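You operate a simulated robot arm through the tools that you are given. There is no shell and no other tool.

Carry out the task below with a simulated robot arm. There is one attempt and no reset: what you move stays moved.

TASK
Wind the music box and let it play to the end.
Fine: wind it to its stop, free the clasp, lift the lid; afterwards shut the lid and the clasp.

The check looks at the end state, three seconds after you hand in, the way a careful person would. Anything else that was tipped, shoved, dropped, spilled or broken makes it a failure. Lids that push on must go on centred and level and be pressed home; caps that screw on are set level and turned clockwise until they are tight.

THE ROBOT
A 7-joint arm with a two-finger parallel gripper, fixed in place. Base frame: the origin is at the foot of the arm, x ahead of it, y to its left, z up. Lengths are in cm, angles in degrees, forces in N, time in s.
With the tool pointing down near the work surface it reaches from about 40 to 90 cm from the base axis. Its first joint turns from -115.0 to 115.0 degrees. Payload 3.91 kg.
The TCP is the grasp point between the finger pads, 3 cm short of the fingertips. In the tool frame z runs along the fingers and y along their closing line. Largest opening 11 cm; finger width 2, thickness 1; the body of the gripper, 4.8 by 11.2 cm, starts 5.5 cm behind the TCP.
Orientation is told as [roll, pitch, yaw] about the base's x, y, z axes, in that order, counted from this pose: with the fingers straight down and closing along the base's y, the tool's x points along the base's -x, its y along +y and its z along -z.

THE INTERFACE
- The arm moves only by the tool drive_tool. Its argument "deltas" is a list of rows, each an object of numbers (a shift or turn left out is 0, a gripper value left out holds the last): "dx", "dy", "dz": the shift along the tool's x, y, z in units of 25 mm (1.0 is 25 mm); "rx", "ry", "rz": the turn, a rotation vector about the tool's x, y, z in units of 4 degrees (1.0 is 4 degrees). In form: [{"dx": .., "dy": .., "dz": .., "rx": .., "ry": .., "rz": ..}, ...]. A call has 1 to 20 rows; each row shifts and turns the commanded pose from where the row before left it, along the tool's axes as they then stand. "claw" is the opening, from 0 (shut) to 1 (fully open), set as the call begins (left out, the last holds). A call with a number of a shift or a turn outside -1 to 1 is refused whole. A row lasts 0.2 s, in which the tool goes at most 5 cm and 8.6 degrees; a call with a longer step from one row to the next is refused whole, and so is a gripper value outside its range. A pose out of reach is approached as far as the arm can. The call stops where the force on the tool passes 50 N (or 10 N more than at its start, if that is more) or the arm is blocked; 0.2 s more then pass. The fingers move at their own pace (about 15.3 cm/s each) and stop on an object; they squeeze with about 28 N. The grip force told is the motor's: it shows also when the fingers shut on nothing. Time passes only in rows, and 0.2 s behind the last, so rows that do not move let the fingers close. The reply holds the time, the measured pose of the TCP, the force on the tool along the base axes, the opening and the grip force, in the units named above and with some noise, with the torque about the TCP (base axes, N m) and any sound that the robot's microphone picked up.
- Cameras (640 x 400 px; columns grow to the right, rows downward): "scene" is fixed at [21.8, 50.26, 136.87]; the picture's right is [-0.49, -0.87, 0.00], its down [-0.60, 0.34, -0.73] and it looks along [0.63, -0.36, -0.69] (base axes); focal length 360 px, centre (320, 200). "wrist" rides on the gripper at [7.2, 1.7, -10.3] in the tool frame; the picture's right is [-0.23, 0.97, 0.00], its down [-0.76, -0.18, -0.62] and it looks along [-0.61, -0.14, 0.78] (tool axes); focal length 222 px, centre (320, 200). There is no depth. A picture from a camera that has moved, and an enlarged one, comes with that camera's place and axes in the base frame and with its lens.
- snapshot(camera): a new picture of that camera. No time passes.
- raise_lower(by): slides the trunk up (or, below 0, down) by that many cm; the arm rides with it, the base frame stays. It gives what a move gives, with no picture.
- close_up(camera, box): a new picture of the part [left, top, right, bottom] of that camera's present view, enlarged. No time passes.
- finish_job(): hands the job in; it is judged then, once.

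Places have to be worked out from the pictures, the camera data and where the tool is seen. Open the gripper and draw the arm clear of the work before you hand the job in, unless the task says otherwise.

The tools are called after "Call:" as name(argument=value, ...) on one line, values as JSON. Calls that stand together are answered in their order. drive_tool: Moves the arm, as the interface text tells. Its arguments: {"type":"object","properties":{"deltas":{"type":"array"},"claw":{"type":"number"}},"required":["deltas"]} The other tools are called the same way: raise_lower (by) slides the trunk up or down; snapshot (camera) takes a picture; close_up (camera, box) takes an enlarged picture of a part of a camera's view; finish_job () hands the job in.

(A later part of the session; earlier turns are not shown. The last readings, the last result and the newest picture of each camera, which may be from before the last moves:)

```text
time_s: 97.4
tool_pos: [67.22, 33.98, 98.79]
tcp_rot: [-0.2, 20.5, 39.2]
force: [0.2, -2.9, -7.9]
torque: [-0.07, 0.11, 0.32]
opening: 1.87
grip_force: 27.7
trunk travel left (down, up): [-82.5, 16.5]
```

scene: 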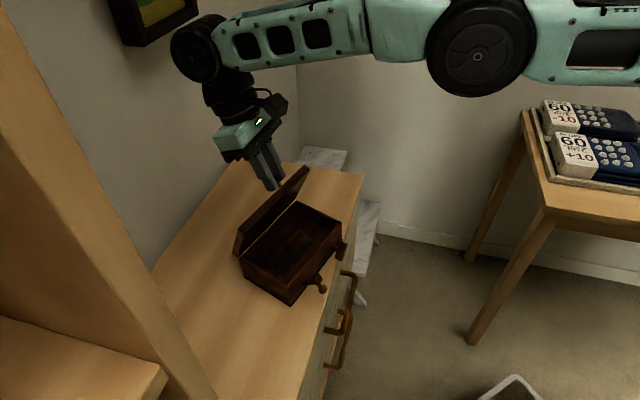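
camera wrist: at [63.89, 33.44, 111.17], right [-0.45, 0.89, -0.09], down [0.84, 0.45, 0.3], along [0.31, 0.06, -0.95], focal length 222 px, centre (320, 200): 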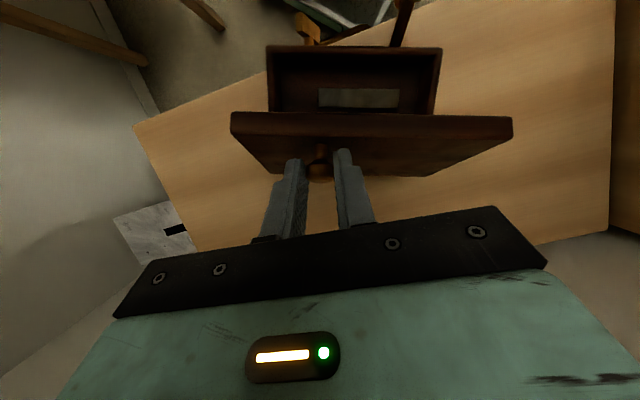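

The tool simply rotated in place, so the commanded pose was clipped to the actual one. I now lower the lid along its arc (box yaw ≈26.6°) in small steps with force checks.

Call:
drive_tool(deltas=[{"dx": 0.15, "dy": 0.036, "dz": 0.056, "rx": 0.102, "ry": -0.488, "rz": 0.039}, {"dx": 0.15, "dy": 0.036, "dz": 0.056, "rx": 0.102, "ry": -0.488, "rz": 0.039}, {}])

Call:
close_up(camera="scene", box=[220, 155, 370, 305])

```text
time_s: 98.2
tool_pos: [66.49, 33.45, 98.93]
tcp_rot: [-1.0, 16.6, 38.8]
force: [1.9, -2.8, -8.1]
torque: [-0.08, -0.06, 0.23]
opening: 1.88
grip_force: 28.1
trunk travel left (down, up): [-82.5, 16.5]
```

```text
2.67 times, centred on (295, 230) of scene
camera zoom: at [21.8, 50.26, 136.87], right [-0.49, -0.87, 0.0], down [-0.6, 0.34, -0.73], along [0.63, -0.36, -0.69], focal length 961 px, centre (387, 120)
```

zoom: 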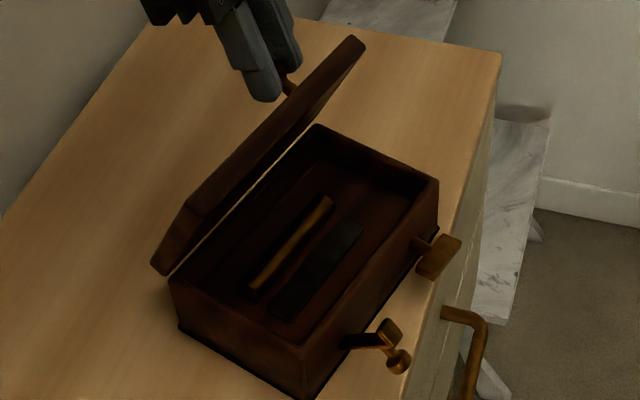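

That worked smoothly: the lid came down ~4° and the box stayed put. Continuing in the same way.

Call:
drive_tool(deltas=[{"dx": 0.15, "dy": 0.036, "dz": 0.058, "rx": 0.102, "ry": -0.488, "rz": 0.039}, {"dx": 0.15, "dy": 0.036, "dz": 0.058, "rx": 0.102, "ry": -0.488, "rz": 0.039}, {"dx": 0.15, "dy": 0.036, "dz": 0.058, "rx": 0.102, "ry": -0.488, "rz": 0.039}, {}])

```text
time_s: 99.2
tool_pos: [65.46, 33.04, 98.7]
tcp_rot: [-2.3, 10.7, 38.5]
force: [3.8, -2.5, -7.6]
torque: [-0.12, -0.12, 0.16]
opening: 1.88
grip_force: 28.4
trunk travel left (down, up): [-82.5, 16.5]
```

Forces remain low and steady. Continuing to lower.

Call:
drive_tool(deltas=[{"dx": 0.15, "dy": 0.036, "dz": 0.058, "rx": 0.102, "ry": -0.488, "rz": 0.039}, {"dx": 0.15, "dy": 0.036, "dz": 0.058, "rx": 0.102, "ry": -0.488, "rz": 0.039}, {"dx": 0.15, "dy": 0.036, "dz": 0.058, "rx": 0.102, "ry": -0.488, "rz": 0.039}, {"dx": 0.15, "dy": 0.036, "dz": 0.058, "rx": 0.102, "ry": -0.488, "rz": 0.039}, {}])

Call:
close_up(camera="scene", box=[220, 155, 370, 305])

```text
time_s: 100.4
tool_pos: [63.97, 32.38, 98.22]
tcp_rot: [-4.1, 2.9, 38.3]
force: [4.5, -2.2, -6.7]
torque: [0.01, -0.1, 0.06]
opening: 1.88
grip_force: 27.6
trunk travel left (down, up): [-82.5, 16.5]
```

```text
2.67 times, centred on (295, 230) of scene
camera zoom: at [21.8, 50.26, 136.87], right [-0.49, -0.87, 0.0], down [-0.6, 0.34, -0.73], along [0.63, -0.36, -0.69], focal length 961 px, centre (387, 120)
```

zoom: 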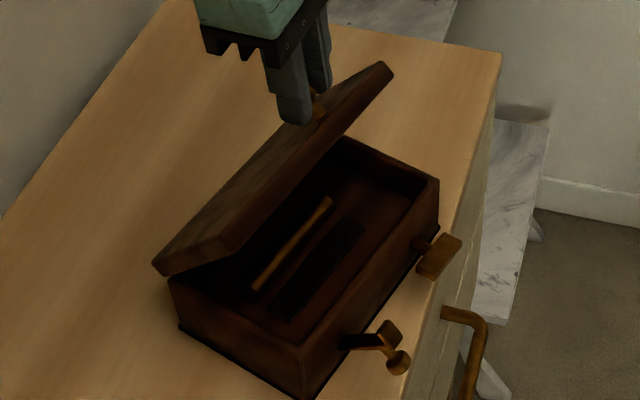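

The lid is down to roughly 48° with the box still. Continuing.

Call:
drive_tool(deltas=[{"dx": 0.15, "dy": 0.036, "dz": 0.058, "rx": 0.102, "ry": -0.488, "rz": 0.039}, {"dx": 0.15, "dy": 0.036, "dz": 0.058, "rx": 0.102, "ry": -0.488, "rz": 0.039}, {"dx": 0.15, "dy": 0.036, "dz": 0.058, "rx": 0.102, "ry": -0.488, "rz": 0.039}, {"dx": 0.15, "dy": 0.036, "dz": 0.058, "rx": 0.102, "ry": -0.488, "rz": 0.039}, {"dx": 0.15, "dy": 0.036, "dz": 0.058, "rx": 0.102, "ry": -0.488, "rz": 0.039}, {}])

Call:
drive_tool(deltas=[{"dx": 0.15, "dy": 0.036, "dz": 0.058, "rx": 0.102, "ry": -0.488, "rz": 0.039}, {"dx": 0.15, "dy": 0.036, "dz": 0.058, "rx": 0.102, "ry": -0.488, "rz": 0.039}, {"dx": 0.15, "dy": 0.036, "dz": 0.058, "rx": 0.102, "ry": -0.488, "rz": 0.039}, {}])

Call:
close_up(camera="scene", box=[220, 155, 370, 305])

```text
time_s: 101.8
tool_pos: [62.38, 31.5, 97.6]
tcp_rot: [-6.0, -6.9, 38.3]
force: [2.5, -3.3, -7.4]
torque: [-0.31, 0.29, 0.12]
opening: 1.94
grip_force: 28.4
trunk travel left (down, up): [-82.5, 16.5]
```

```text
time_s: 102.8
tool_pos: [61.31, 30.89, 96.86]
tcp_rot: [-7.4, -12.7, 38.6]
force: [3.0, -3.9, -7.9]
torque: [-0.36, 0.28, 0.04]
opening: 1.91
grip_force: 28.1
trunk travel left (down, up): [-82.5, 16.5]
```

```text
2.67 times, centred on (295, 230) of scene
camera zoom: at [21.8, 50.26, 136.87], right [-0.49, -0.87, 0.0], down [-0.6, 0.34, -0.73], along [0.63, -0.36, -0.69], focal length 961 px, centre (387, 120)
```

zoom: 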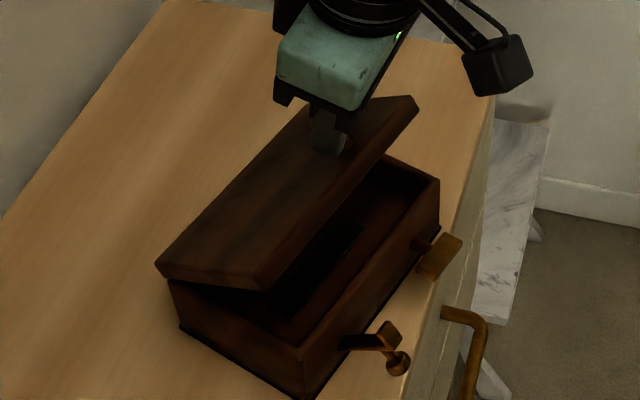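

Lid ~32° open, box unmoved. Continuing down.

Call:
drive_tool(deltas=[{"dx": 0.15, "dy": 0.036, "dz": 0.058, "rx": 0.102, "ry": -0.488, "rz": 0.039}, {"dx": 0.15, "dy": 0.036, "dz": 0.058, "rx": 0.102, "ry": -0.488, "rz": 0.039}, {"dx": 0.15, "dy": 0.036, "dz": 0.058, "rx": 0.102, "ry": -0.488, "rz": 0.039}, {"dx": 0.15, "dy": 0.036, "dz": 0.058, "rx": 0.102, "ry": -0.488, "rz": 0.039}, {"dx": 0.15, "dy": 0.036, "dz": 0.058, "rx": 0.102, "ry": -0.488, "rz": 0.039}, {}])

Call:
drive_tool(deltas=[{"dx": 0.15, "dy": 0.036, "dz": 0.058, "rx": 0.102, "ry": -0.488, "rz": 0.039}, {"dx": 0.15, "dy": 0.036, "dz": 0.058, "rx": 0.102, "ry": -0.488, "rz": 0.039}, {"dx": 0.15, "dy": 0.036, "dz": 0.058, "rx": 0.102, "ry": -0.488, "rz": 0.039}, {}])

Call:
close_up(camera="scene", box=[220, 165, 370, 315])

```text
time_s: 104.2
tool_pos: [59.96, 30.32, 95.64]
tcp_rot: [-9.6, -22.6, 39.2]
force: [3.2, -2.6, -6.4]
torque: [-0.36, 0.29, -0.09]
opening: 1.92
grip_force: 28.4
trunk travel left (down, up): [-82.5, 16.5]
```

```text
time_s: 105.2
tool_pos: [59.17, 29.86, 94.59]
tcp_rot: [-11.1, -28.3, 39.9]
force: [3.5, -4.2, -6.5]
torque: [-0.3, 0.35, -0.13]
opening: 1.92
grip_force: 27.9
trunk travel left (down, up): [-82.5, 16.5]
```

```text
2.67 times, centred on (295, 240) of scene
camera zoom: at [21.8, 50.26, 136.87], right [-0.49, -0.87, 0.0], down [-0.6, 0.34, -0.73], along [0.63, -0.36, -0.69], focal length 961 px, centre (387, 93)
```

zoom: 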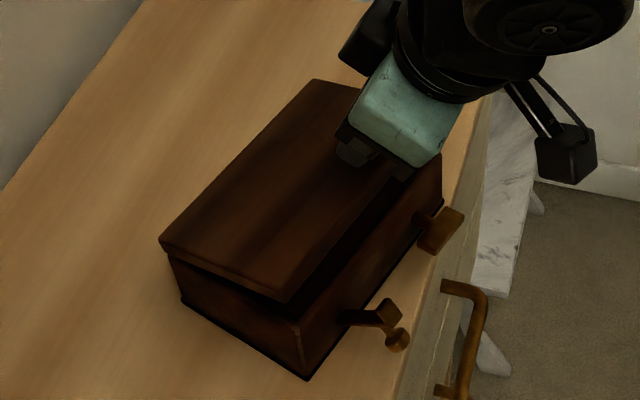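

About 16° remain. I continue gently, watching for contact as the lid seats.

Call:
drive_tool(deltas=[{"dx": 0.15, "dy": 0.036, "dz": 0.058, "rx": 0.102, "ry": -0.488, "rz": 0.039}, {"dx": 0.15, "dy": 0.036, "dz": 0.058, "rx": 0.102, "ry": -0.488, "rz": 0.039}, {"dx": 0.15, "dy": 0.036, "dz": 0.058, "rx": 0.102, "ry": -0.488, "rz": 0.039}, {"dx": 0.15, "dy": 0.036, "dz": 0.058, "rx": 0.102, "ry": -0.488, "rz": 0.039}, {"dx": 0.15, "dy": 0.036, "dz": 0.058, "rx": 0.102, "ry": -0.488, "rz": 0.039}, {}])

Call:
close_up(camera="scene", box=[220, 165, 370, 315])

```text
time_s: 106.6
tool_pos: [58.16, 29.26, 92.93]
tcp_rot: [-14.0, -38.1, 41.6]
force: [4.9, -4.7, -6.4]
torque: [-0.42, 0.49, -0.15]
opening: 1.91
grip_force: 27.8
trunk travel left (down, up): [-82.5, 16.5]
```

```text
2.67 times, centred on (295, 240) of scene
camera zoom: at [21.8, 50.26, 136.87], right [-0.49, -0.87, 0.0], down [-0.6, 0.34, -0.73], along [0.63, -0.36, -0.69], focal length 961 px, centre (387, 93)
```

zoom: 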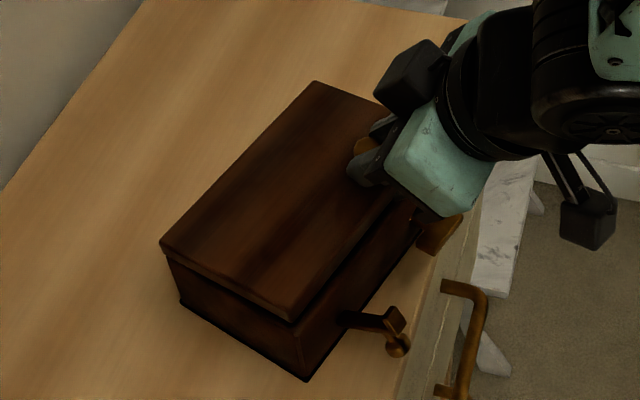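

Nearly closed (~6°). A few more small steps.

Call:
drive_tool(deltas=[{"dx": 0.15, "dy": 0.036, "dz": 0.058, "rx": 0.102, "ry": -0.488, "rz": 0.039}, {"dx": 0.15, "dy": 0.036, "dz": 0.058, "rx": 0.102, "ry": -0.488, "rz": 0.039}, {}])

Call:
close_up(camera="scene", box=[240, 205, 350, 305])

```text
time_s: 107.4
tool_pos: [57.57, 29.07, 92.26]
tcp_rot: [-15.4, -41.9, 42.5]
force: [5.4, -4.4, -6.3]
torque: [-0.36, 0.39, -0.3]
opening: 1.9
grip_force: 27.6
trunk travel left (down, up): [-82.5, 16.5]
```

```text
4.00 times, centred on (295, 255) of scene
camera zoom: at [21.8, 50.26, 136.87], right [-0.49, -0.87, 0.0], down [-0.6, 0.34, -0.73], along [0.63, -0.36, -0.69], focal length 1442 px, centre (420, -20)
```

zoom: 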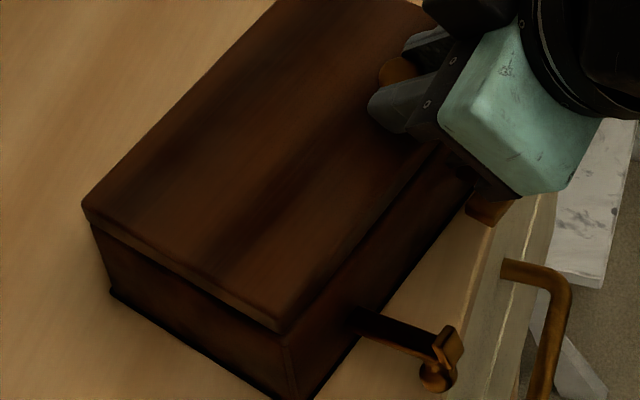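

The lid is within a few degrees of closed; the clasp has sagged further open on its own, which is fine for now. Two more small steps.

Call:
drive_tool(deltas=[{"dx": 0.15, "dy": 0.036, "dz": 0.058, "rx": 0.102, "ry": -0.488, "rz": 0.039}, {"dx": 0.15, "dy": 0.036, "dz": 0.058, "rx": 0.102, "ry": -0.488, "rz": 0.039}, {}])

Call:
close_up(camera="scene", box=[240, 205, 350, 305])

```text
time_s: 108.2
tool_pos: [57.34, 29.03, 91.54]
tcp_rot: [-16.9, -45.8, 43.5]
force: [7.8, -6.8, -4.1]
torque: [-0.32, 0.44, -0.37]
opening: 1.9
grip_force: 28.0
trunk travel left (down, up): [-82.5, 16.5]
```

```text
4.00 times, centred on (295, 255) of scene
camera zoom: at [21.8, 50.26, 136.87], right [-0.49, -0.87, 0.0], down [-0.6, 0.34, -0.73], along [0.63, -0.36, -0.69], focal length 1442 px, centre (420, -20)
```

zoom: 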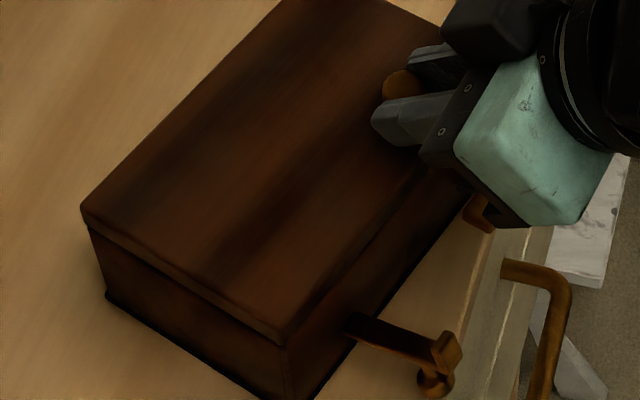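

The lid looks seated or within a degree. I open the fingers to let it settle and back the tool off along its axis.

Call:
drive_tool(deltas=[{}, {}, {}], claw=0.38)

Call:
close_up(camera="scene", box=[220, 185, 370, 305])

Call:
snapshot(camera="wrist")

```text
time_s: 109.0
tool_pos: [57.16, 29.13, 91.46]
tcp_rot: [-17.1, -45.8, 43.5]
force: [0.2, 0.2, -0.9]
torque: [-0.02, 0.02, 0.02]
opening: 4.18
grip_force: 0.0
trunk travel left (down, up): [-82.5, 16.5]
```

```text
3.33 times, centred on (295, 245) of scene
camera zoom: at [21.8, 50.26, 136.87], right [-0.49, -0.87, 0.0], down [-0.6, 0.34, -0.73], along [0.63, -0.36, -0.69], focal length 1201 px, centre (403, 50)
```

zoom: 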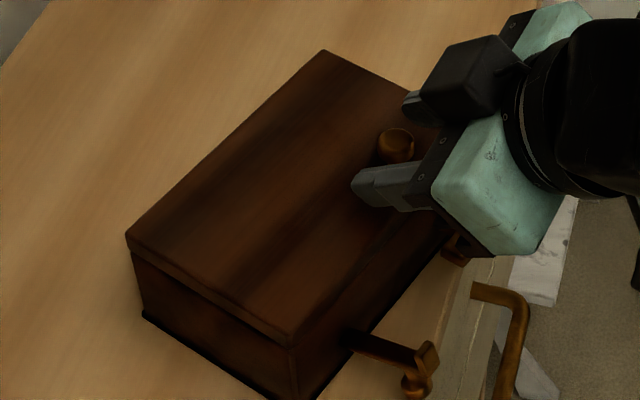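

```text
taken
camera wrist: at [45.48, 24.32, 92.87], right [-0.38, 0.93, -0.04], down [0.04, 0.05, 1.0], along [0.92, 0.38, -0.06], focal length 222 px, centre (320, 200)
```

wrist: 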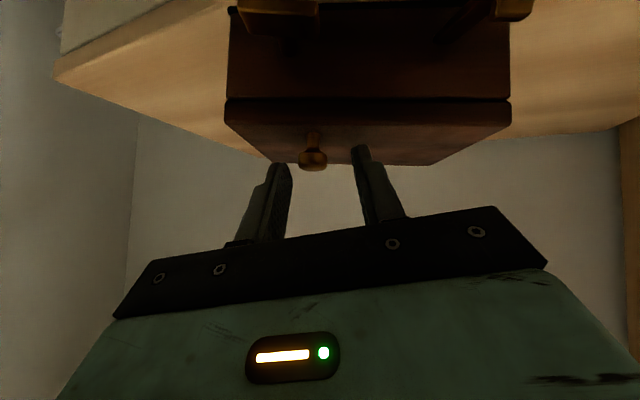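

Released. I check the seam for a gap and the clasp's position from the wrist camera.

Call:
close_up(camera="wrist", box=[210, 0, 550, 180])

Call:
close_up(camera="scene", box=[240, 240, 340, 310])

```text
1.88 times, centred on (380, 90) of wrist
camera zoom: at [45.48, 24.32, 92.87], right [-0.38, 0.93, -0.04], down [0.04, 0.05, 1.0], along [0.92, 0.38, -0.06], focal length 418 px, centre (207, 407)
```

zoom: 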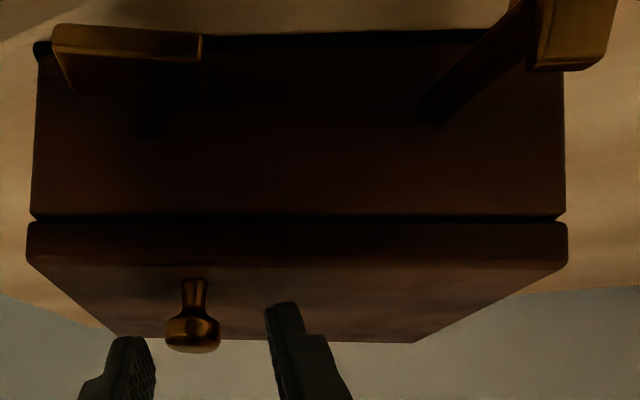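

```text
5.71 times, centred on (290, 275) of scene
camera zoom: at [21.8, 50.26, 136.87], right [-0.49, -0.87, 0.0], down [-0.6, 0.34, -0.73], along [0.63, -0.36, -0.69], focal length 2059 px, centre (491, -229)
```

zoom: 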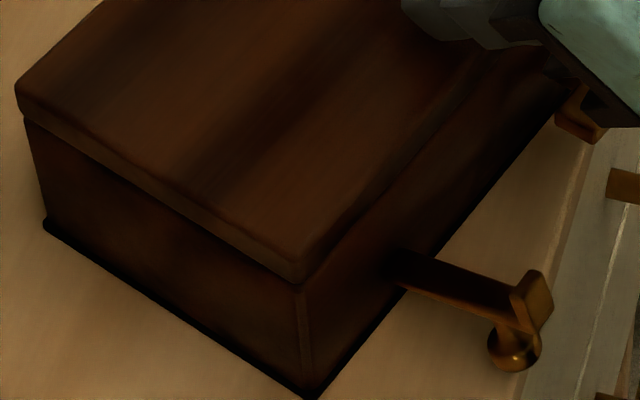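

The lid's seam looks closed; the clasp has sagged to almost horizontal. I retreat, square the tool to the box's new yaw (~26°) and look at the clasp from the front.

Call:
drive_tool(deltas=[{"dz": -0.8}, {"dz": -0.8}, {"dz": -0.8}, {"rx": -0.255, "ry": -0.273, "rz": 0.76}, {"rx": -0.255, "ry": -0.273, "rz": 0.76}, {"rx": -0.255, "ry": -0.273, "rz": 0.76}, {"rx": -0.255, "ry": -0.273, "rz": 0.76}, {}])

```text
time_s: 110.8
tool_pos: [53.14, 27.46, 95.42]
tcp_rot: [0.3, -52.0, 26.1]
force: [-0.3, -0.4, -0.2]
torque: [-0.01, -0.02, 0.03]
opening: 4.18
grip_force: 0.1
trunk travel left (down, up): [-82.5, 16.5]
```

Orientation now matches. I move out in front of the clasp to look.

Call:
drive_tool(deltas=[{"dx": 0.843, "dy": 0.757, "dz": -0.12}, {"dx": 0.843, "dy": 0.757, "dz": -0.12}, {"dx": 0.843, "dy": 0.757, "dz": -0.12}, {}])

Call:
close_up(camera="wrist", box=[180, 20, 420, 180])

Call:
close_up(camera="scene", box=[220, 185, 370, 305])

```text
time_s: 111.8
tool_pos: [46.39, 30.69, 90.88]
tcp_rot: [0.1, -51.9, 26.1]
force: [0.2, -0.4, 0.0]
torque: [0.01, -0.03, 0.01]
opening: 4.18
grip_force: 0.1
trunk travel left (down, up): [-82.5, 16.5]
```

```text
2.50 times, centred on (300, 100) of wrist
camera zoom: at [34.3, 26.64, 91.64], right [-0.31, 0.93, 0.18], down [0.06, -0.17, 0.98], along [0.95, 0.31, -0.01], focal length 555 px, centre (370, 450)
```

zoom: 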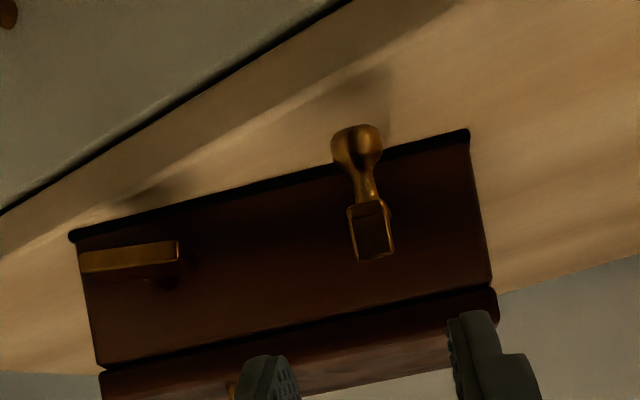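

```text
3.33 times, centred on (295, 245) of scene
camera zoom: at [21.8, 50.26, 136.87], right [-0.49, -0.87, 0.0], down [-0.6, 0.34, -0.73], along [0.63, -0.36, -0.69], focal length 1201 px, centre (403, 50)
```

zoom: 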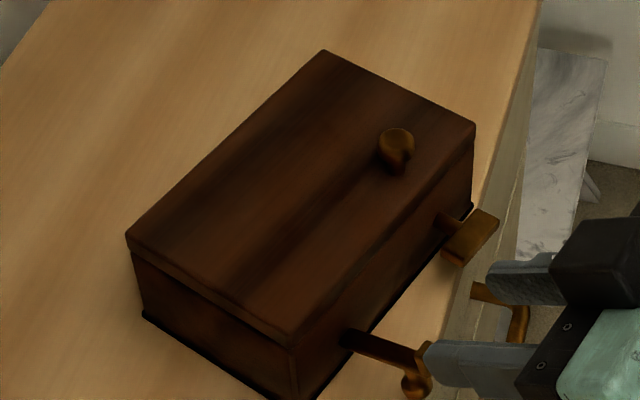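

Triangulating: the clasp strip sticks out nearly horizontally (hinge ≈ (53.95, 35.0, 83.5), strip end ≈5 cm out at z≈84.1, knob pointing down). I'll close the fingers, level the tool, and come in from the front just below the strip's end to swing it up.

Call:
drive_tool(deltas=[{"ry": -1, "dz": -0.1}, {"ry": -1, "dz": -0.1}, {"ry": -1, "dz": -0.1}, {"ry": -1, "dz": -0.1}, {"ry": -1, "dz": -0.1}, {"ry": -1, "dz": -0.1}, {"ry": -1}, {"ry": -0.65}, {"dx": 0.7, "dy": 0.05, "dz": -0.06}, {"dx": 0.7, "dy": 0.05, "dz": -0.06}, {"dx": 0.7, "dy": 0.05, "dz": -0.06}, {"dx": 0.7, "dy": 0.05, "dz": -0.06}, {}], claw=0)

Call:
close_up(camera="wrist", box=[200, 40, 440, 220])

Call:
close_up(camera="scene", box=[260, 215, 380, 315])

```text
time_s: 114.6
tool_pos: [43.6, 29.67, 84.81]
tcp_rot: [1.1, -82.6, 25.3]
force: [0.1, 0.9, 0.1]
torque: [0.0, -0.01, -0.01]
opening: 0.0
grip_force: 28.2
trunk travel left (down, up): [-82.5, 16.5]
```

```text
2.22 times, centred on (320, 130) of wrist
camera zoom: at [32.84, 26.24, 79.06], right [-0.4, 0.89, 0.23], down [-0.38, -0.39, 0.84], along [0.83, 0.25, 0.5], focal length 494 px, centre (320, 356)
```

zoom: 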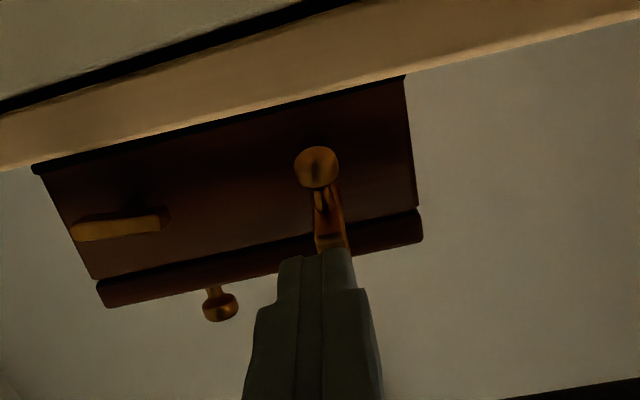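

```text
4.00 times, centred on (320, 265) of scene
camera zoom: at [21.8, 50.26, 136.87], right [-0.49, -0.87, 0.0], down [-0.6, 0.34, -0.73], along [0.63, -0.36, -0.69], focal length 1442 px, centre (320, -60)
```

zoom: 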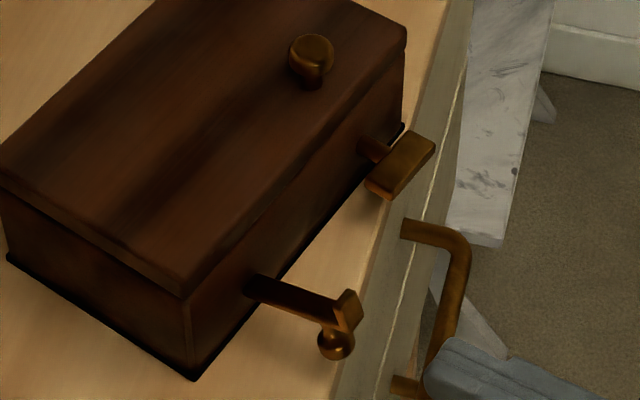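

The clasp is clearly seen: strip nearly level, knob below. The fingers are ~0.55 cm too far right and ~1.5 cm high; I correct that and advance 3 cm under the strip's end.

Call:
drive_tool(deltas=[{"dx": 0.3, "dy": 0.11}, {"dx": 0.3, "dy": 0.11}, {"dz": 0.4}, {"dz": 0.4}, {"dz": 0.4}, {}])

Call:
close_up(camera="wrist", box=[220, 60, 420, 220])

Call:
close_up(camera="scene", box=[290, 235, 380, 315])

```text
time_s: 116.0
tool_pos: [46.02, 31.4, 82.93]
tcp_rot: [1.1, -82.6, 25.2]
force: [0.1, -0.8, -0.5]
torque: [0.0, -0.02, 0.0]
opening: 0.0
grip_force: 28.4
trunk travel left (down, up): [-82.5, 16.5]
```

```text
2.50 times, centred on (320, 140) of wrist
camera zoom: at [35.07, 28.04, 77.14], right [-0.4, 0.89, 0.23], down [-0.39, -0.39, 0.84], along [0.83, 0.25, 0.5], focal length 555 px, centre (320, 350)
```

zoom: 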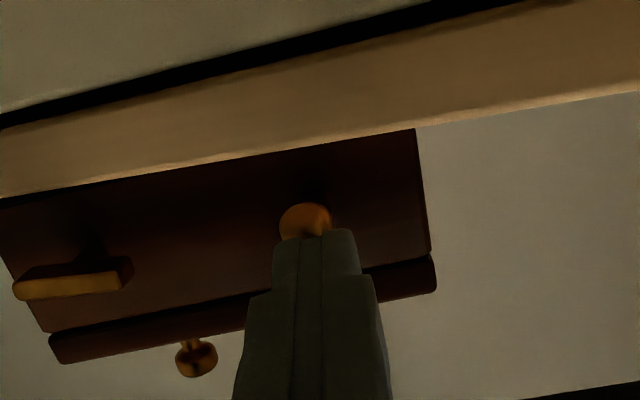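

```text
5.00 times, centred on (335, 275) of scene
camera zoom: at [21.8, 50.26, 136.87], right [-0.49, -0.87, 0.0], down [-0.6, 0.34, -0.73], along [0.63, -0.36, -0.69], focal length 1802 px, centre (245, -175)
```

zoom: 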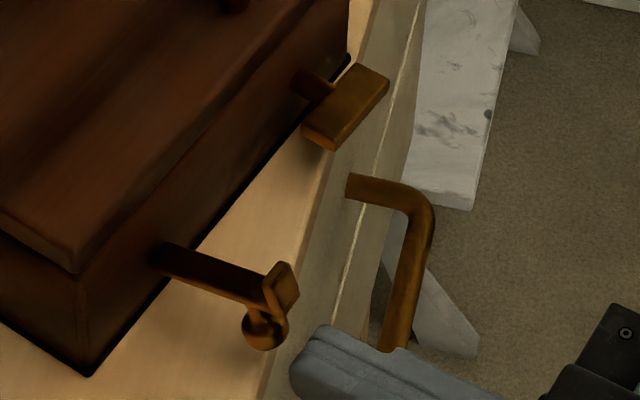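

The fingertips are lined up just below the strip end and short of the knob. I advance another 0.8 cm and look again.

Call:
drive_tool(deltas=[{"dz": 0.16}, {"dz": 0.16}, {}])

Call:
close_up(camera="scene", box=[300, 245, 360, 305])

Call:
close_up(camera="wrist", box=[260, 100, 380, 200])

```text
time_s: 116.8
tool_pos: [46.65, 31.71, 82.74]
tcp_rot: [1.1, -82.5, 25.2]
force: [-0.2, 0.5, 0.1]
torque: [0.03, -0.02, 0.01]
opening: 0.02
grip_force: 28.0
trunk travel left (down, up): [-82.5, 16.5]
```

```text
6.67 times, centred on (330, 275) of scene
camera zoom: at [21.8, 50.26, 136.87], right [-0.49, -0.87, 0.0], down [-0.6, 0.34, -0.73], along [0.63, -0.36, -0.69], focal length 2403 px, centre (253, -300)
```

zoom: 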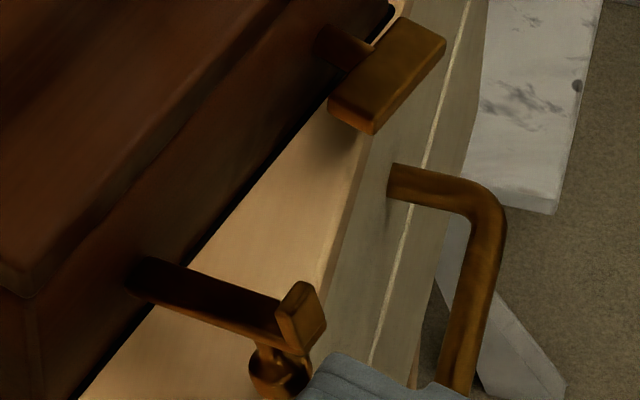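

```text
4.00 times, centred on (320, 150) of wrist
camera zoom: at [35.76, 28.31, 77.0], right [-0.4, 0.89, 0.23], down [-0.38, -0.39, 0.84], along [0.83, 0.25, 0.5], focal length 888 px, centre (320, 400)
```

zoom: 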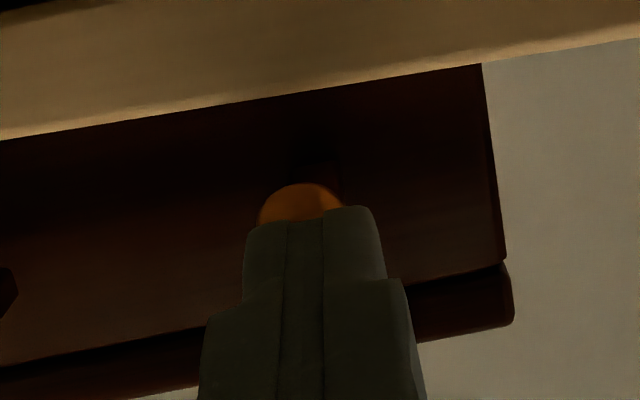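

The tip is right at the lip's outer end and a little below it. I slip in 0.7 cm more, then check for any contact force.

Call:
drive_tool(deltas=[{"dz": 0.14}, {"dz": 0.14}, {}])

Call:
close_up(camera="scene", box=[300, 245, 360, 305])

```text
time_s: 117.6
tool_pos: [47.17, 31.99, 82.85]
tcp_rot: [1.1, -82.5, 25.2]
force: [-14.7, -1.7, 1.6]
torque: [-0.06, -0.05, 0.18]
opening: 0.03
grip_force: 28.1
trunk travel left (down, up): [-82.5, 16.5]
```

```text
6.67 times, centred on (330, 275) of scene
camera zoom: at [21.8, 50.26, 136.87], right [-0.49, -0.87, 0.0], down [-0.6, 0.34, -0.73], along [0.63, -0.36, -0.69], focal length 2403 px, centre (253, -300)
```

zoom: 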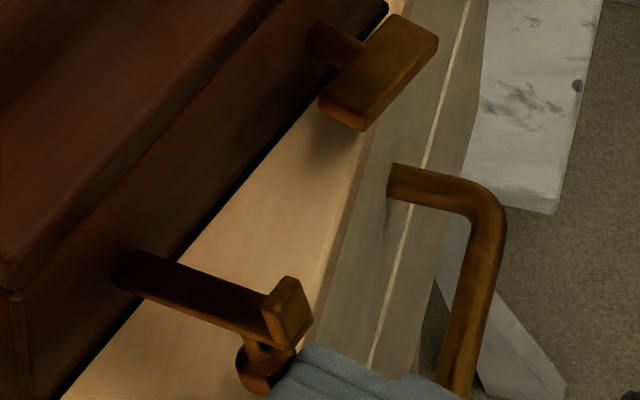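

The tip bumped the knob head and nudged the box a few mm back inward. I back off slightly and lift gently until the fingers meet the strip's underside.

Call:
drive_tool(deltas=[{"dz": -0.1}, {"dx": -0.1}, {"dx": -0.1}, {}])

Call:
close_up(camera="scene", box=[290, 235, 360, 305])

```text
time_s: 118.6
tool_pos: [47.13, 32.0, 83.32]
tcp_rot: [1.1, -82.6, 25.2]
force: [0.1, 0.6, 0.2]
torque: [0.02, 0.01, 0.02]
opening: 0.0
grip_force: 28.6
trunk travel left (down, up): [-82.5, 16.5]
```

```text
5.71 times, centred on (325, 270) of scene
camera zoom: at [21.8, 50.26, 136.87], right [-0.49, -0.87, 0.0], down [-0.6, 0.34, -0.73], along [0.63, -0.36, -0.69], focal length 2059 px, centre (291, -200)
```

zoom: 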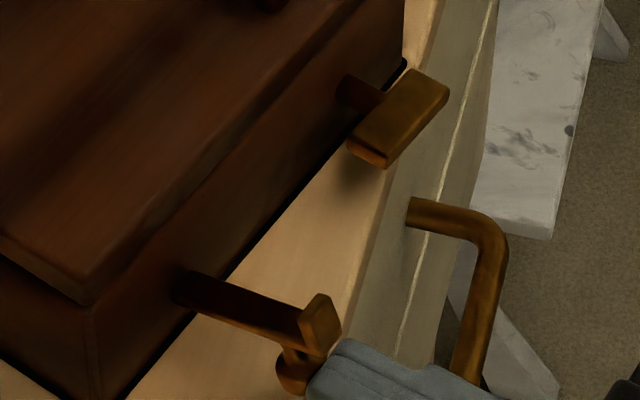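

No contact yet; I keep raising in small increments.

Call:
drive_tool(deltas=[{"dx": -0.08}, {"dx": -0.08}, {}])

Call:
close_up(camera="scene", box=[290, 235, 360, 305])

```text
time_s: 119.4
tool_pos: [47.21, 32.06, 83.75]
tcp_rot: [1.1, -82.5, 25.3]
force: [0.3, 0.2, 0.4]
torque: [0.0, 0.0, 0.02]
opening: 0.01
grip_force: 28.1
trunk travel left (down, up): [-82.5, 16.5]
```

```text
5.71 times, centred on (325, 270) of scene
camera zoom: at [21.8, 50.26, 136.87], right [-0.49, -0.87, 0.0], down [-0.6, 0.34, -0.73], along [0.63, -0.36, -0.69], focal length 2059 px, centre (291, -200)
```

zoom: 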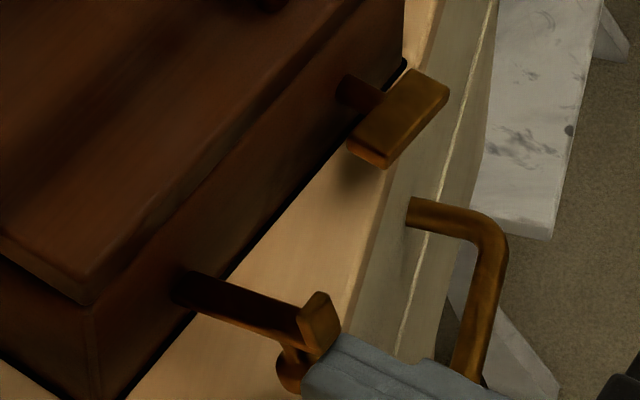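

Still no contact, with the lip appearing just above the fingertip. I raise another few millimetres and watch the force.

Call:
drive_tool(deltas=[{"dx": -0.08}, {"dx": -0.08}, {}])

Call:
close_up(camera="scene", box=[290, 235, 360, 305])

Call:
close_up(camera="wrist", box=[220, 60, 420, 220])

```text
time_s: 120.2
tool_pos: [47.26, 32.1, 84.12]
tcp_rot: [1.0, -82.5, 25.4]
force: [0.2, 0.3, -0.2]
torque: [-0.01, -0.01, -0.01]
opening: 0.0
grip_force: 28.0
trunk travel left (down, up): [-82.5, 16.5]
```

```text
5.71 times, centred on (325, 270) of scene
camera zoom: at [21.8, 50.26, 136.87], right [-0.49, -0.87, 0.0], down [-0.6, 0.34, -0.73], along [0.63, -0.36, -0.69], focal length 2059 px, centre (291, -200)
```

zoom: 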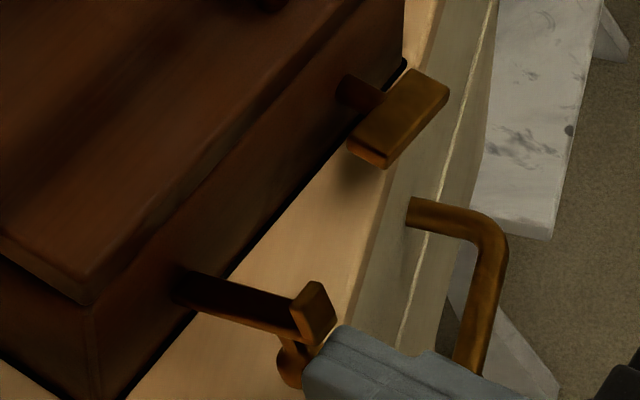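

```text
2.50 times, centred on (320, 140) of wrist
camera zoom: at [36.34, 28.64, 78.29], right [-0.4, 0.89, 0.23], down [-0.38, -0.39, 0.84], along [0.83, 0.25, 0.5], focal length 555 px, centre (320, 350)
```

zoom: 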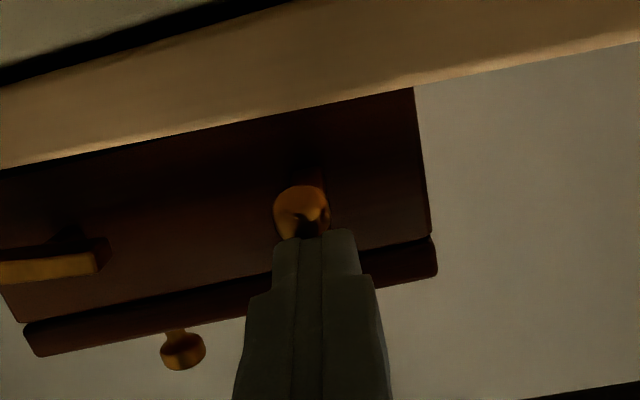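

The lip has risen slightly: the fingers are lifting the strip with almost no force. I now swing it up by rotating the tool about the clasp's hinge.

Call:
drive_tool(deltas=[{"dx": -0.2, "dz": -0.03, "ry": 1}, {"dx": -0.2, "dz": -0.03, "ry": 1}, {"dx": -0.2, "dz": -0.03, "ry": 1}, {}])

Call:
close_up(camera="scene", box=[290, 235, 360, 305])

Call:
close_up(camera="wrist", box=[220, 60, 420, 220])

```text
time_s: 121.2
tool_pos: [47.32, 32.15, 85.7]
tcp_rot: [0.4, -70.4, 26.0]
force: [0.5, 0.8, -0.1]
torque: [-0.02, -0.01, 0.0]
opening: 0.0
grip_force: 27.8
trunk travel left (down, up): [-82.5, 16.5]
```

```text
5.71 times, centred on (325, 270) of scene
camera zoom: at [21.8, 50.26, 136.87], right [-0.49, -0.87, 0.0], down [-0.6, 0.34, -0.73], along [0.63, -0.36, -0.69], focal length 2059 px, centre (291, -200)
```

zoom: 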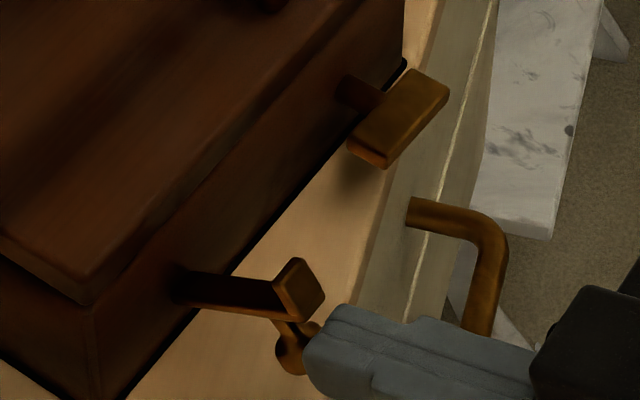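

```text
2.50 times, centred on (320, 140) of wrist
camera zoom: at [35.55, 28.21, 82.28], right [-0.36, 0.91, 0.22], down [-0.22, -0.31, 0.93], along [0.91, 0.29, 0.31], focal length 555 px, centre (320, 350)
```

zoom: 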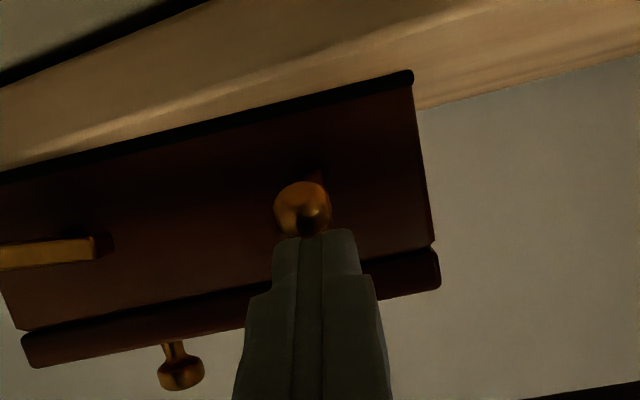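

It is swinging up nicely with negligible force. I continue along the arc.

Call:
drive_tool(deltas=[{"dx": -0.2, "dz": -0.03, "ry": 1}, {"dx": -0.2, "dz": -0.03, "ry": 1}, {"dx": -0.2, "dz": -0.03, "ry": 1}, {"dx": -0.2, "dz": -0.03, "ry": 1}, {}])

Call:
close_up(camera="scene", box=[290, 235, 360, 305])

```text
time_s: 122.4
tool_pos: [47.83, 32.25, 87.67]
tcp_rot: [0.1, -54.3, 26.1]
force: [-0.1, 0.6, 1.0]
torque: [0.02, 0.03, 0.0]
opening: 0.01
grip_force: 28.3
trunk travel left (down, up): [-82.5, 16.5]
```

```text
5.71 times, centred on (325, 270) of scene
camera zoom: at [21.8, 50.26, 136.87], right [-0.49, -0.87, 0.0], down [-0.6, 0.34, -0.73], along [0.63, -0.36, -0.69], focal length 2059 px, centre (291, -200)
```

zoom: 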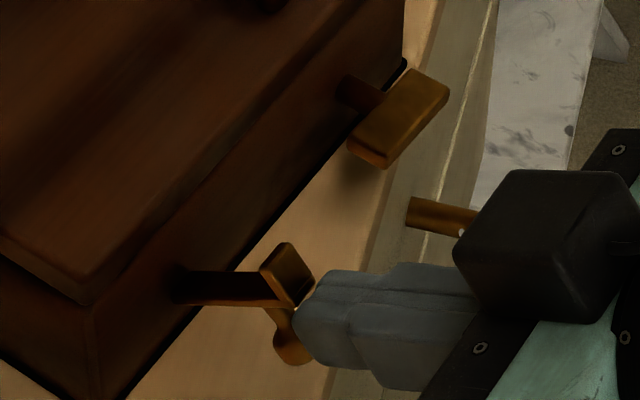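

Let me take a wider look to measure the box pose and the clasp angle again.

Call:
close_up(camera="scene", box=[220, 205, 370, 315])

Call:
close_up(camera="wrist", box=[220, 60, 420, 220])

```text
3.64 times, centred on (295, 260) of scene
camera zoom: at [21.8, 50.26, 136.87], right [-0.49, -0.87, 0.0], down [-0.6, 0.34, -0.73], along [0.63, -0.36, -0.69], focal length 1310 px, centre (411, -18)
```

zoom: 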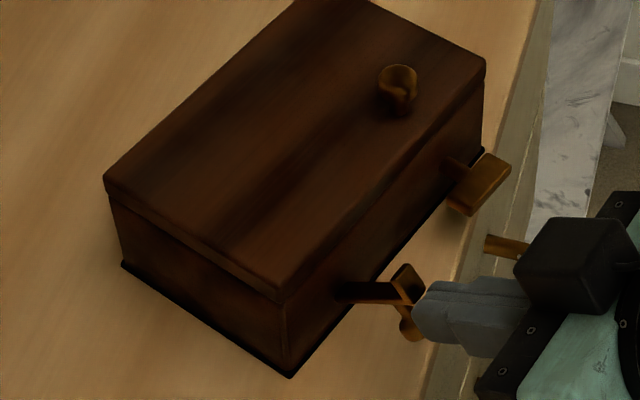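

```text
2.50 times, centred on (320, 140) of wrist
camera zoom: at [35.69, 28.22, 87.73], right [-0.31, 0.93, 0.19], down [0.02, -0.19, 0.98], along [0.95, 0.31, 0.04], focal length 555 px, centre (320, 350)
```

zoom: 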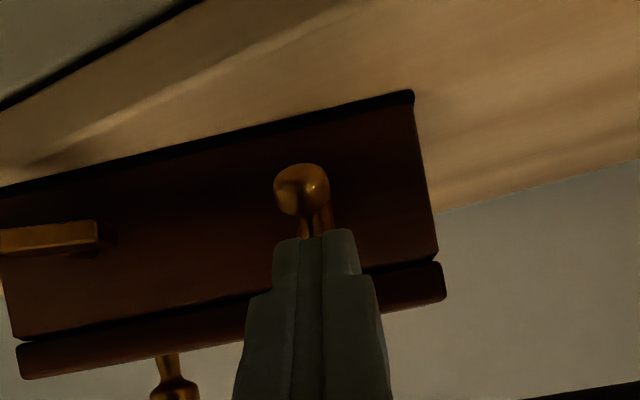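

The fingertip only supports the very end of the lip, so a better plan is to grip the clasp knob from the front with the tool nearly level (parallel to the strip) and swing it up about its hinge. I back away, level the tool to ~80° and open the fingers to look.

Call:
drive_tool(deltas=[{"dz": -0.6}, {"dz": -0.6}, {"dz": -0.6}, {"ry": -1}, {"ry": -1}, {"ry": -1}, {"ry": -1}, {"ry": -1}, {"ry": -1}, {"ry": -0.4}, {}], claw=0.3)

Call:
close_up(camera="scene", box=[280, 225, 370, 305])

Call:
close_up(camera="wrist", box=[200, 40, 440, 220])

```text
time_s: 124.8
tool_pos: [44.5, 30.59, 90.14]
tcp_rot: [0.7, -80.1, 25.6]
force: [0.6, -0.5, 0.0]
torque: [0.01, 0.0, 0.01]
opening: 3.28
grip_force: 0.1
trunk travel left (down, up): [-82.5, 16.5]
```

```text
5.00 times, centred on (325, 265) of scene
camera zoom: at [21.8, 50.26, 136.87], right [-0.49, -0.87, 0.0], down [-0.6, 0.34, -0.73], along [0.63, -0.36, -0.69], focal length 1802 px, centre (295, -125)
```

zoom: 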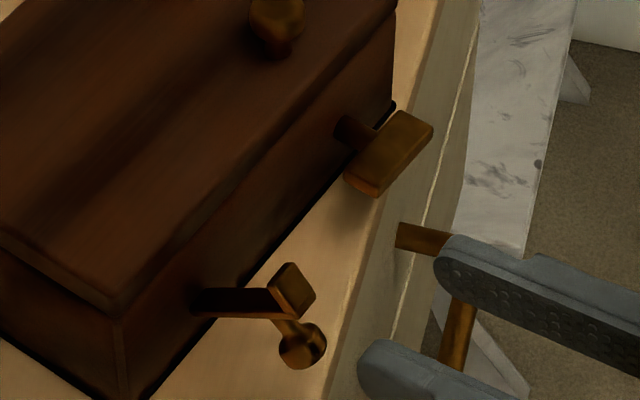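

```text
2.22 times, centred on (320, 130) of wrist
camera zoom: at [33.45, 27.17, 84.78], right [-0.4, 0.89, 0.23], down [-0.35, -0.38, 0.86], along [0.85, 0.26, 0.46], focal length 494 px, centre (320, 356)
```

zoom: 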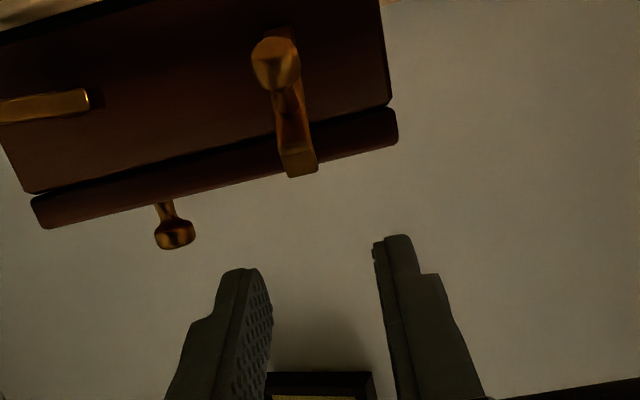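

The strip stays at ~20° above level and the knob head is near (50.6, 33.65, 83.1). I tilt to 72° and drop to a point 5 cm in front of the knob.

Call:
drive_tool(deltas=[{"ry": 1}, {"ry": 1}, {"dx": 0.612, "dy": 0.01, "dz": 0.248}, {"dx": 0.612, "dy": 0.01, "dz": 0.248}, {"dx": 0.612, "dy": 0.01, "dz": 0.248}, {}])

Call:
close_up(camera="scene", box=[280, 225, 370, 305])

Call:
close_up(camera="wrist", box=[220, 80, 420, 220])

```text
time_s: 126.2
tool_pos: [44.74, 30.99, 85.19]
tcp_rot: [0.3, -72.1, 26.0]
force: [1.1, -0.1, 0.0]
torque: [-0.01, 0.02, 0.02]
opening: 3.29
grip_force: 0.0
trunk travel left (down, up): [-82.5, 16.5]
```

```text
5.00 times, centred on (325, 265) of scene
camera zoom: at [21.8, 50.26, 136.87], right [-0.49, -0.87, 0.0], down [-0.6, 0.34, -0.73], along [0.63, -0.36, -0.69], focal length 1802 px, centre (295, -125)
```

zoom: 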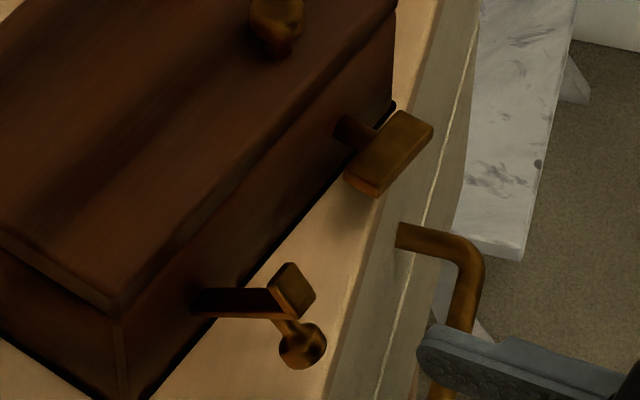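

```text
2.86 times, centred on (320, 150) of wrist
camera zoom: at [33.17, 27.1, 81.58], right [-0.37, 0.9, 0.22], down [-0.24, -0.32, 0.92], along [0.9, 0.28, 0.34], focal length 635 px, centre (320, 343)
```

zoom: 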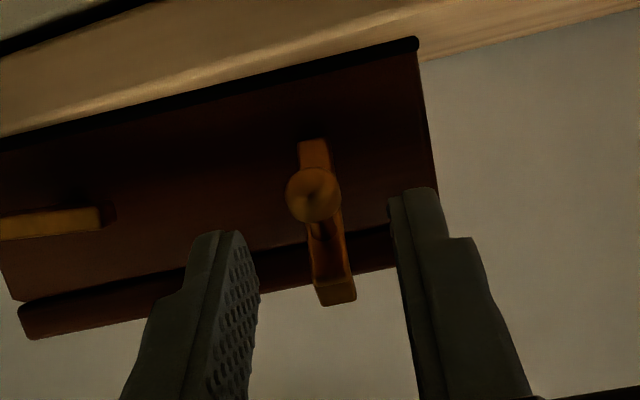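

The knob is ~6.4 cm ahead, ~0.4 cm above and 0.2 cm right of the tool axis. I correct and advance 3.5 cm with the fingers open around it.

Call:
drive_tool(deltas=[{"dx": -0.16, "dy": -0.08}, {"dz": 0.35}, {"dz": 0.35}, {"dz": 0.35}, {"dz": 0.35}, {}])

Call:
close_up(camera="scene", box=[290, 235, 360, 305])

Call:
close_up(camera="wrist", box=[220, 80, 420, 220])

```text
time_s: 127.6
tool_pos: [48.06, 32.32, 84.52]
tcp_rot: [0.4, -72.1, 25.9]
force: [-0.3, -0.6, -0.4]
torque: [0.0, 0.0, 0.01]
opening: 3.31
grip_force: 0.1
trunk travel left (down, up): [-82.5, 16.5]
```

```text
5.71 times, centred on (325, 270) of scene
camera zoom: at [21.8, 50.26, 136.87], right [-0.49, -0.87, 0.0], down [-0.6, 0.34, -0.73], along [0.63, -0.36, -0.69], focal length 2059 px, centre (291, -200)
```

zoom: 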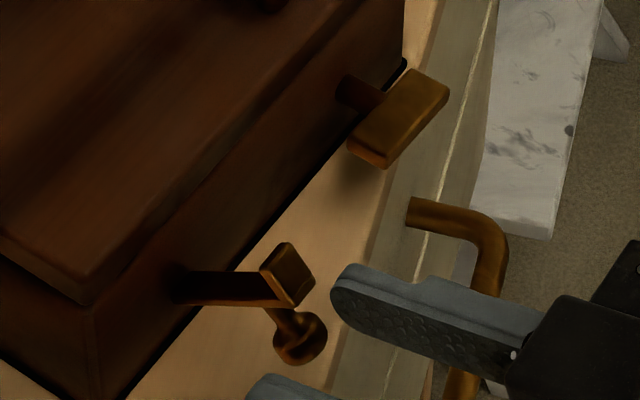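

```text
2.86 times, centred on (320, 150) of wrist
camera zoom: at [36.44, 28.52, 80.88], right [-0.37, 0.9, 0.22], down [-0.24, -0.32, 0.92], along [0.9, 0.28, 0.34], focal length 635 px, centre (320, 343)
```

zoom: 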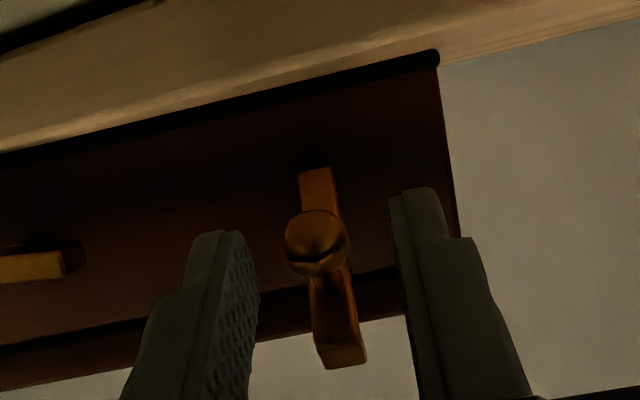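

The knob is centred between the fingers, 2.9 cm ahead of the TCP. I advance 1.1 cm more and close.

Call:
drive_tool(deltas=[{"dz": 0.22}, {"dz": 0.22, "dy": -0.03}, {}])

Call:
drive_tool(deltas=[{}, {}, {}], claw=0)

Call:
close_up(camera="scene", box=[290, 235, 360, 305])

Call:
close_up(camera="wrist", box=[220, 80, 420, 220])

```text
time_s: 128.4
tool_pos: [49.03, 32.76, 84.3]
tcp_rot: [0.4, -72.1, 25.8]
force: [0.0, 0.5, 0.6]
torque: [0.01, 0.0, -0.02]
opening: 3.29
grip_force: 0.1
trunk travel left (down, up): [-82.5, 16.5]
```

```text
time_s: 129.2
tool_pos: [49.13, 32.74, 84.21]
tcp_rot: [0.4, -72.1, 25.9]
force: [2.9, -7.3, 0.4]
torque: [0.03, -0.07, -0.16]
opening: 1.51
grip_force: 28.1
trunk travel left (down, up): [-82.5, 16.5]
```

```text
5.71 times, centred on (325, 270) of scene
camera zoom: at [21.8, 50.26, 136.87], right [-0.49, -0.87, 0.0], down [-0.6, 0.34, -0.73], along [0.63, -0.36, -0.69], focal length 2059 px, centre (291, -200)
```

zoom: 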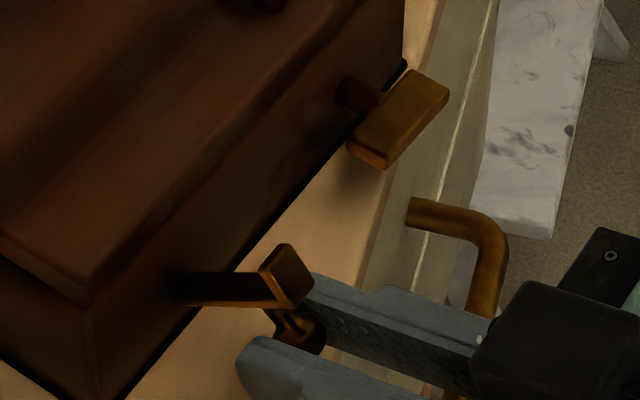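

```text
2.86 times, centred on (320, 150) of wrist
camera zoom: at [37.41, 28.9, 80.55], right [-0.37, 0.9, 0.22], down [-0.24, -0.32, 0.92], along [0.9, 0.28, 0.34], focal length 635 px, centre (320, 343)
```

zoom: 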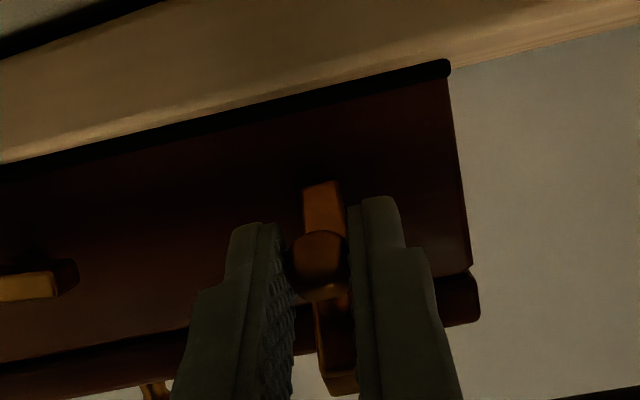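

The knob is gripped (1.51 cm). I start swinging it upward about the hinge in 2° steps and check the forces.

Call:
drive_tool(deltas=[{"dx": -0.08, "dz": -0.015, "ry": 0.5}, {"dx": -0.08, "dz": -0.015, "ry": 0.5}, {}])

```text
time_s: 130.0
tool_pos: [49.01, 32.73, 84.63]
tcp_rot: [0.5, -68.1, 25.9]
force: [12.0, -1.4, -0.5]
torque: [0.05, -0.13, -0.12]
opening: 1.47
grip_force: 27.2
trunk travel left (down, up): [-82.5, 16.5]
```

There is a ~10 N inward pull and some sideways load; I shift ~1.2 mm inward and ~0.8 mm right to relieve it.

Call:
drive_tool(deltas=[{"dx": -0.018, "dy": -0.03, "dz": 0.044}, {}])

```text
time_s: 130.6
tool_pos: [49.18, 32.72, 84.74]
tcp_rot: [0.5, -68.1, 25.9]
force: [4.9, -2.2, 3.4]
torque: [0.15, -0.25, -0.08]
opening: 1.5
grip_force: 28.4
trunk travel left (down, up): [-82.5, 16.5]
```

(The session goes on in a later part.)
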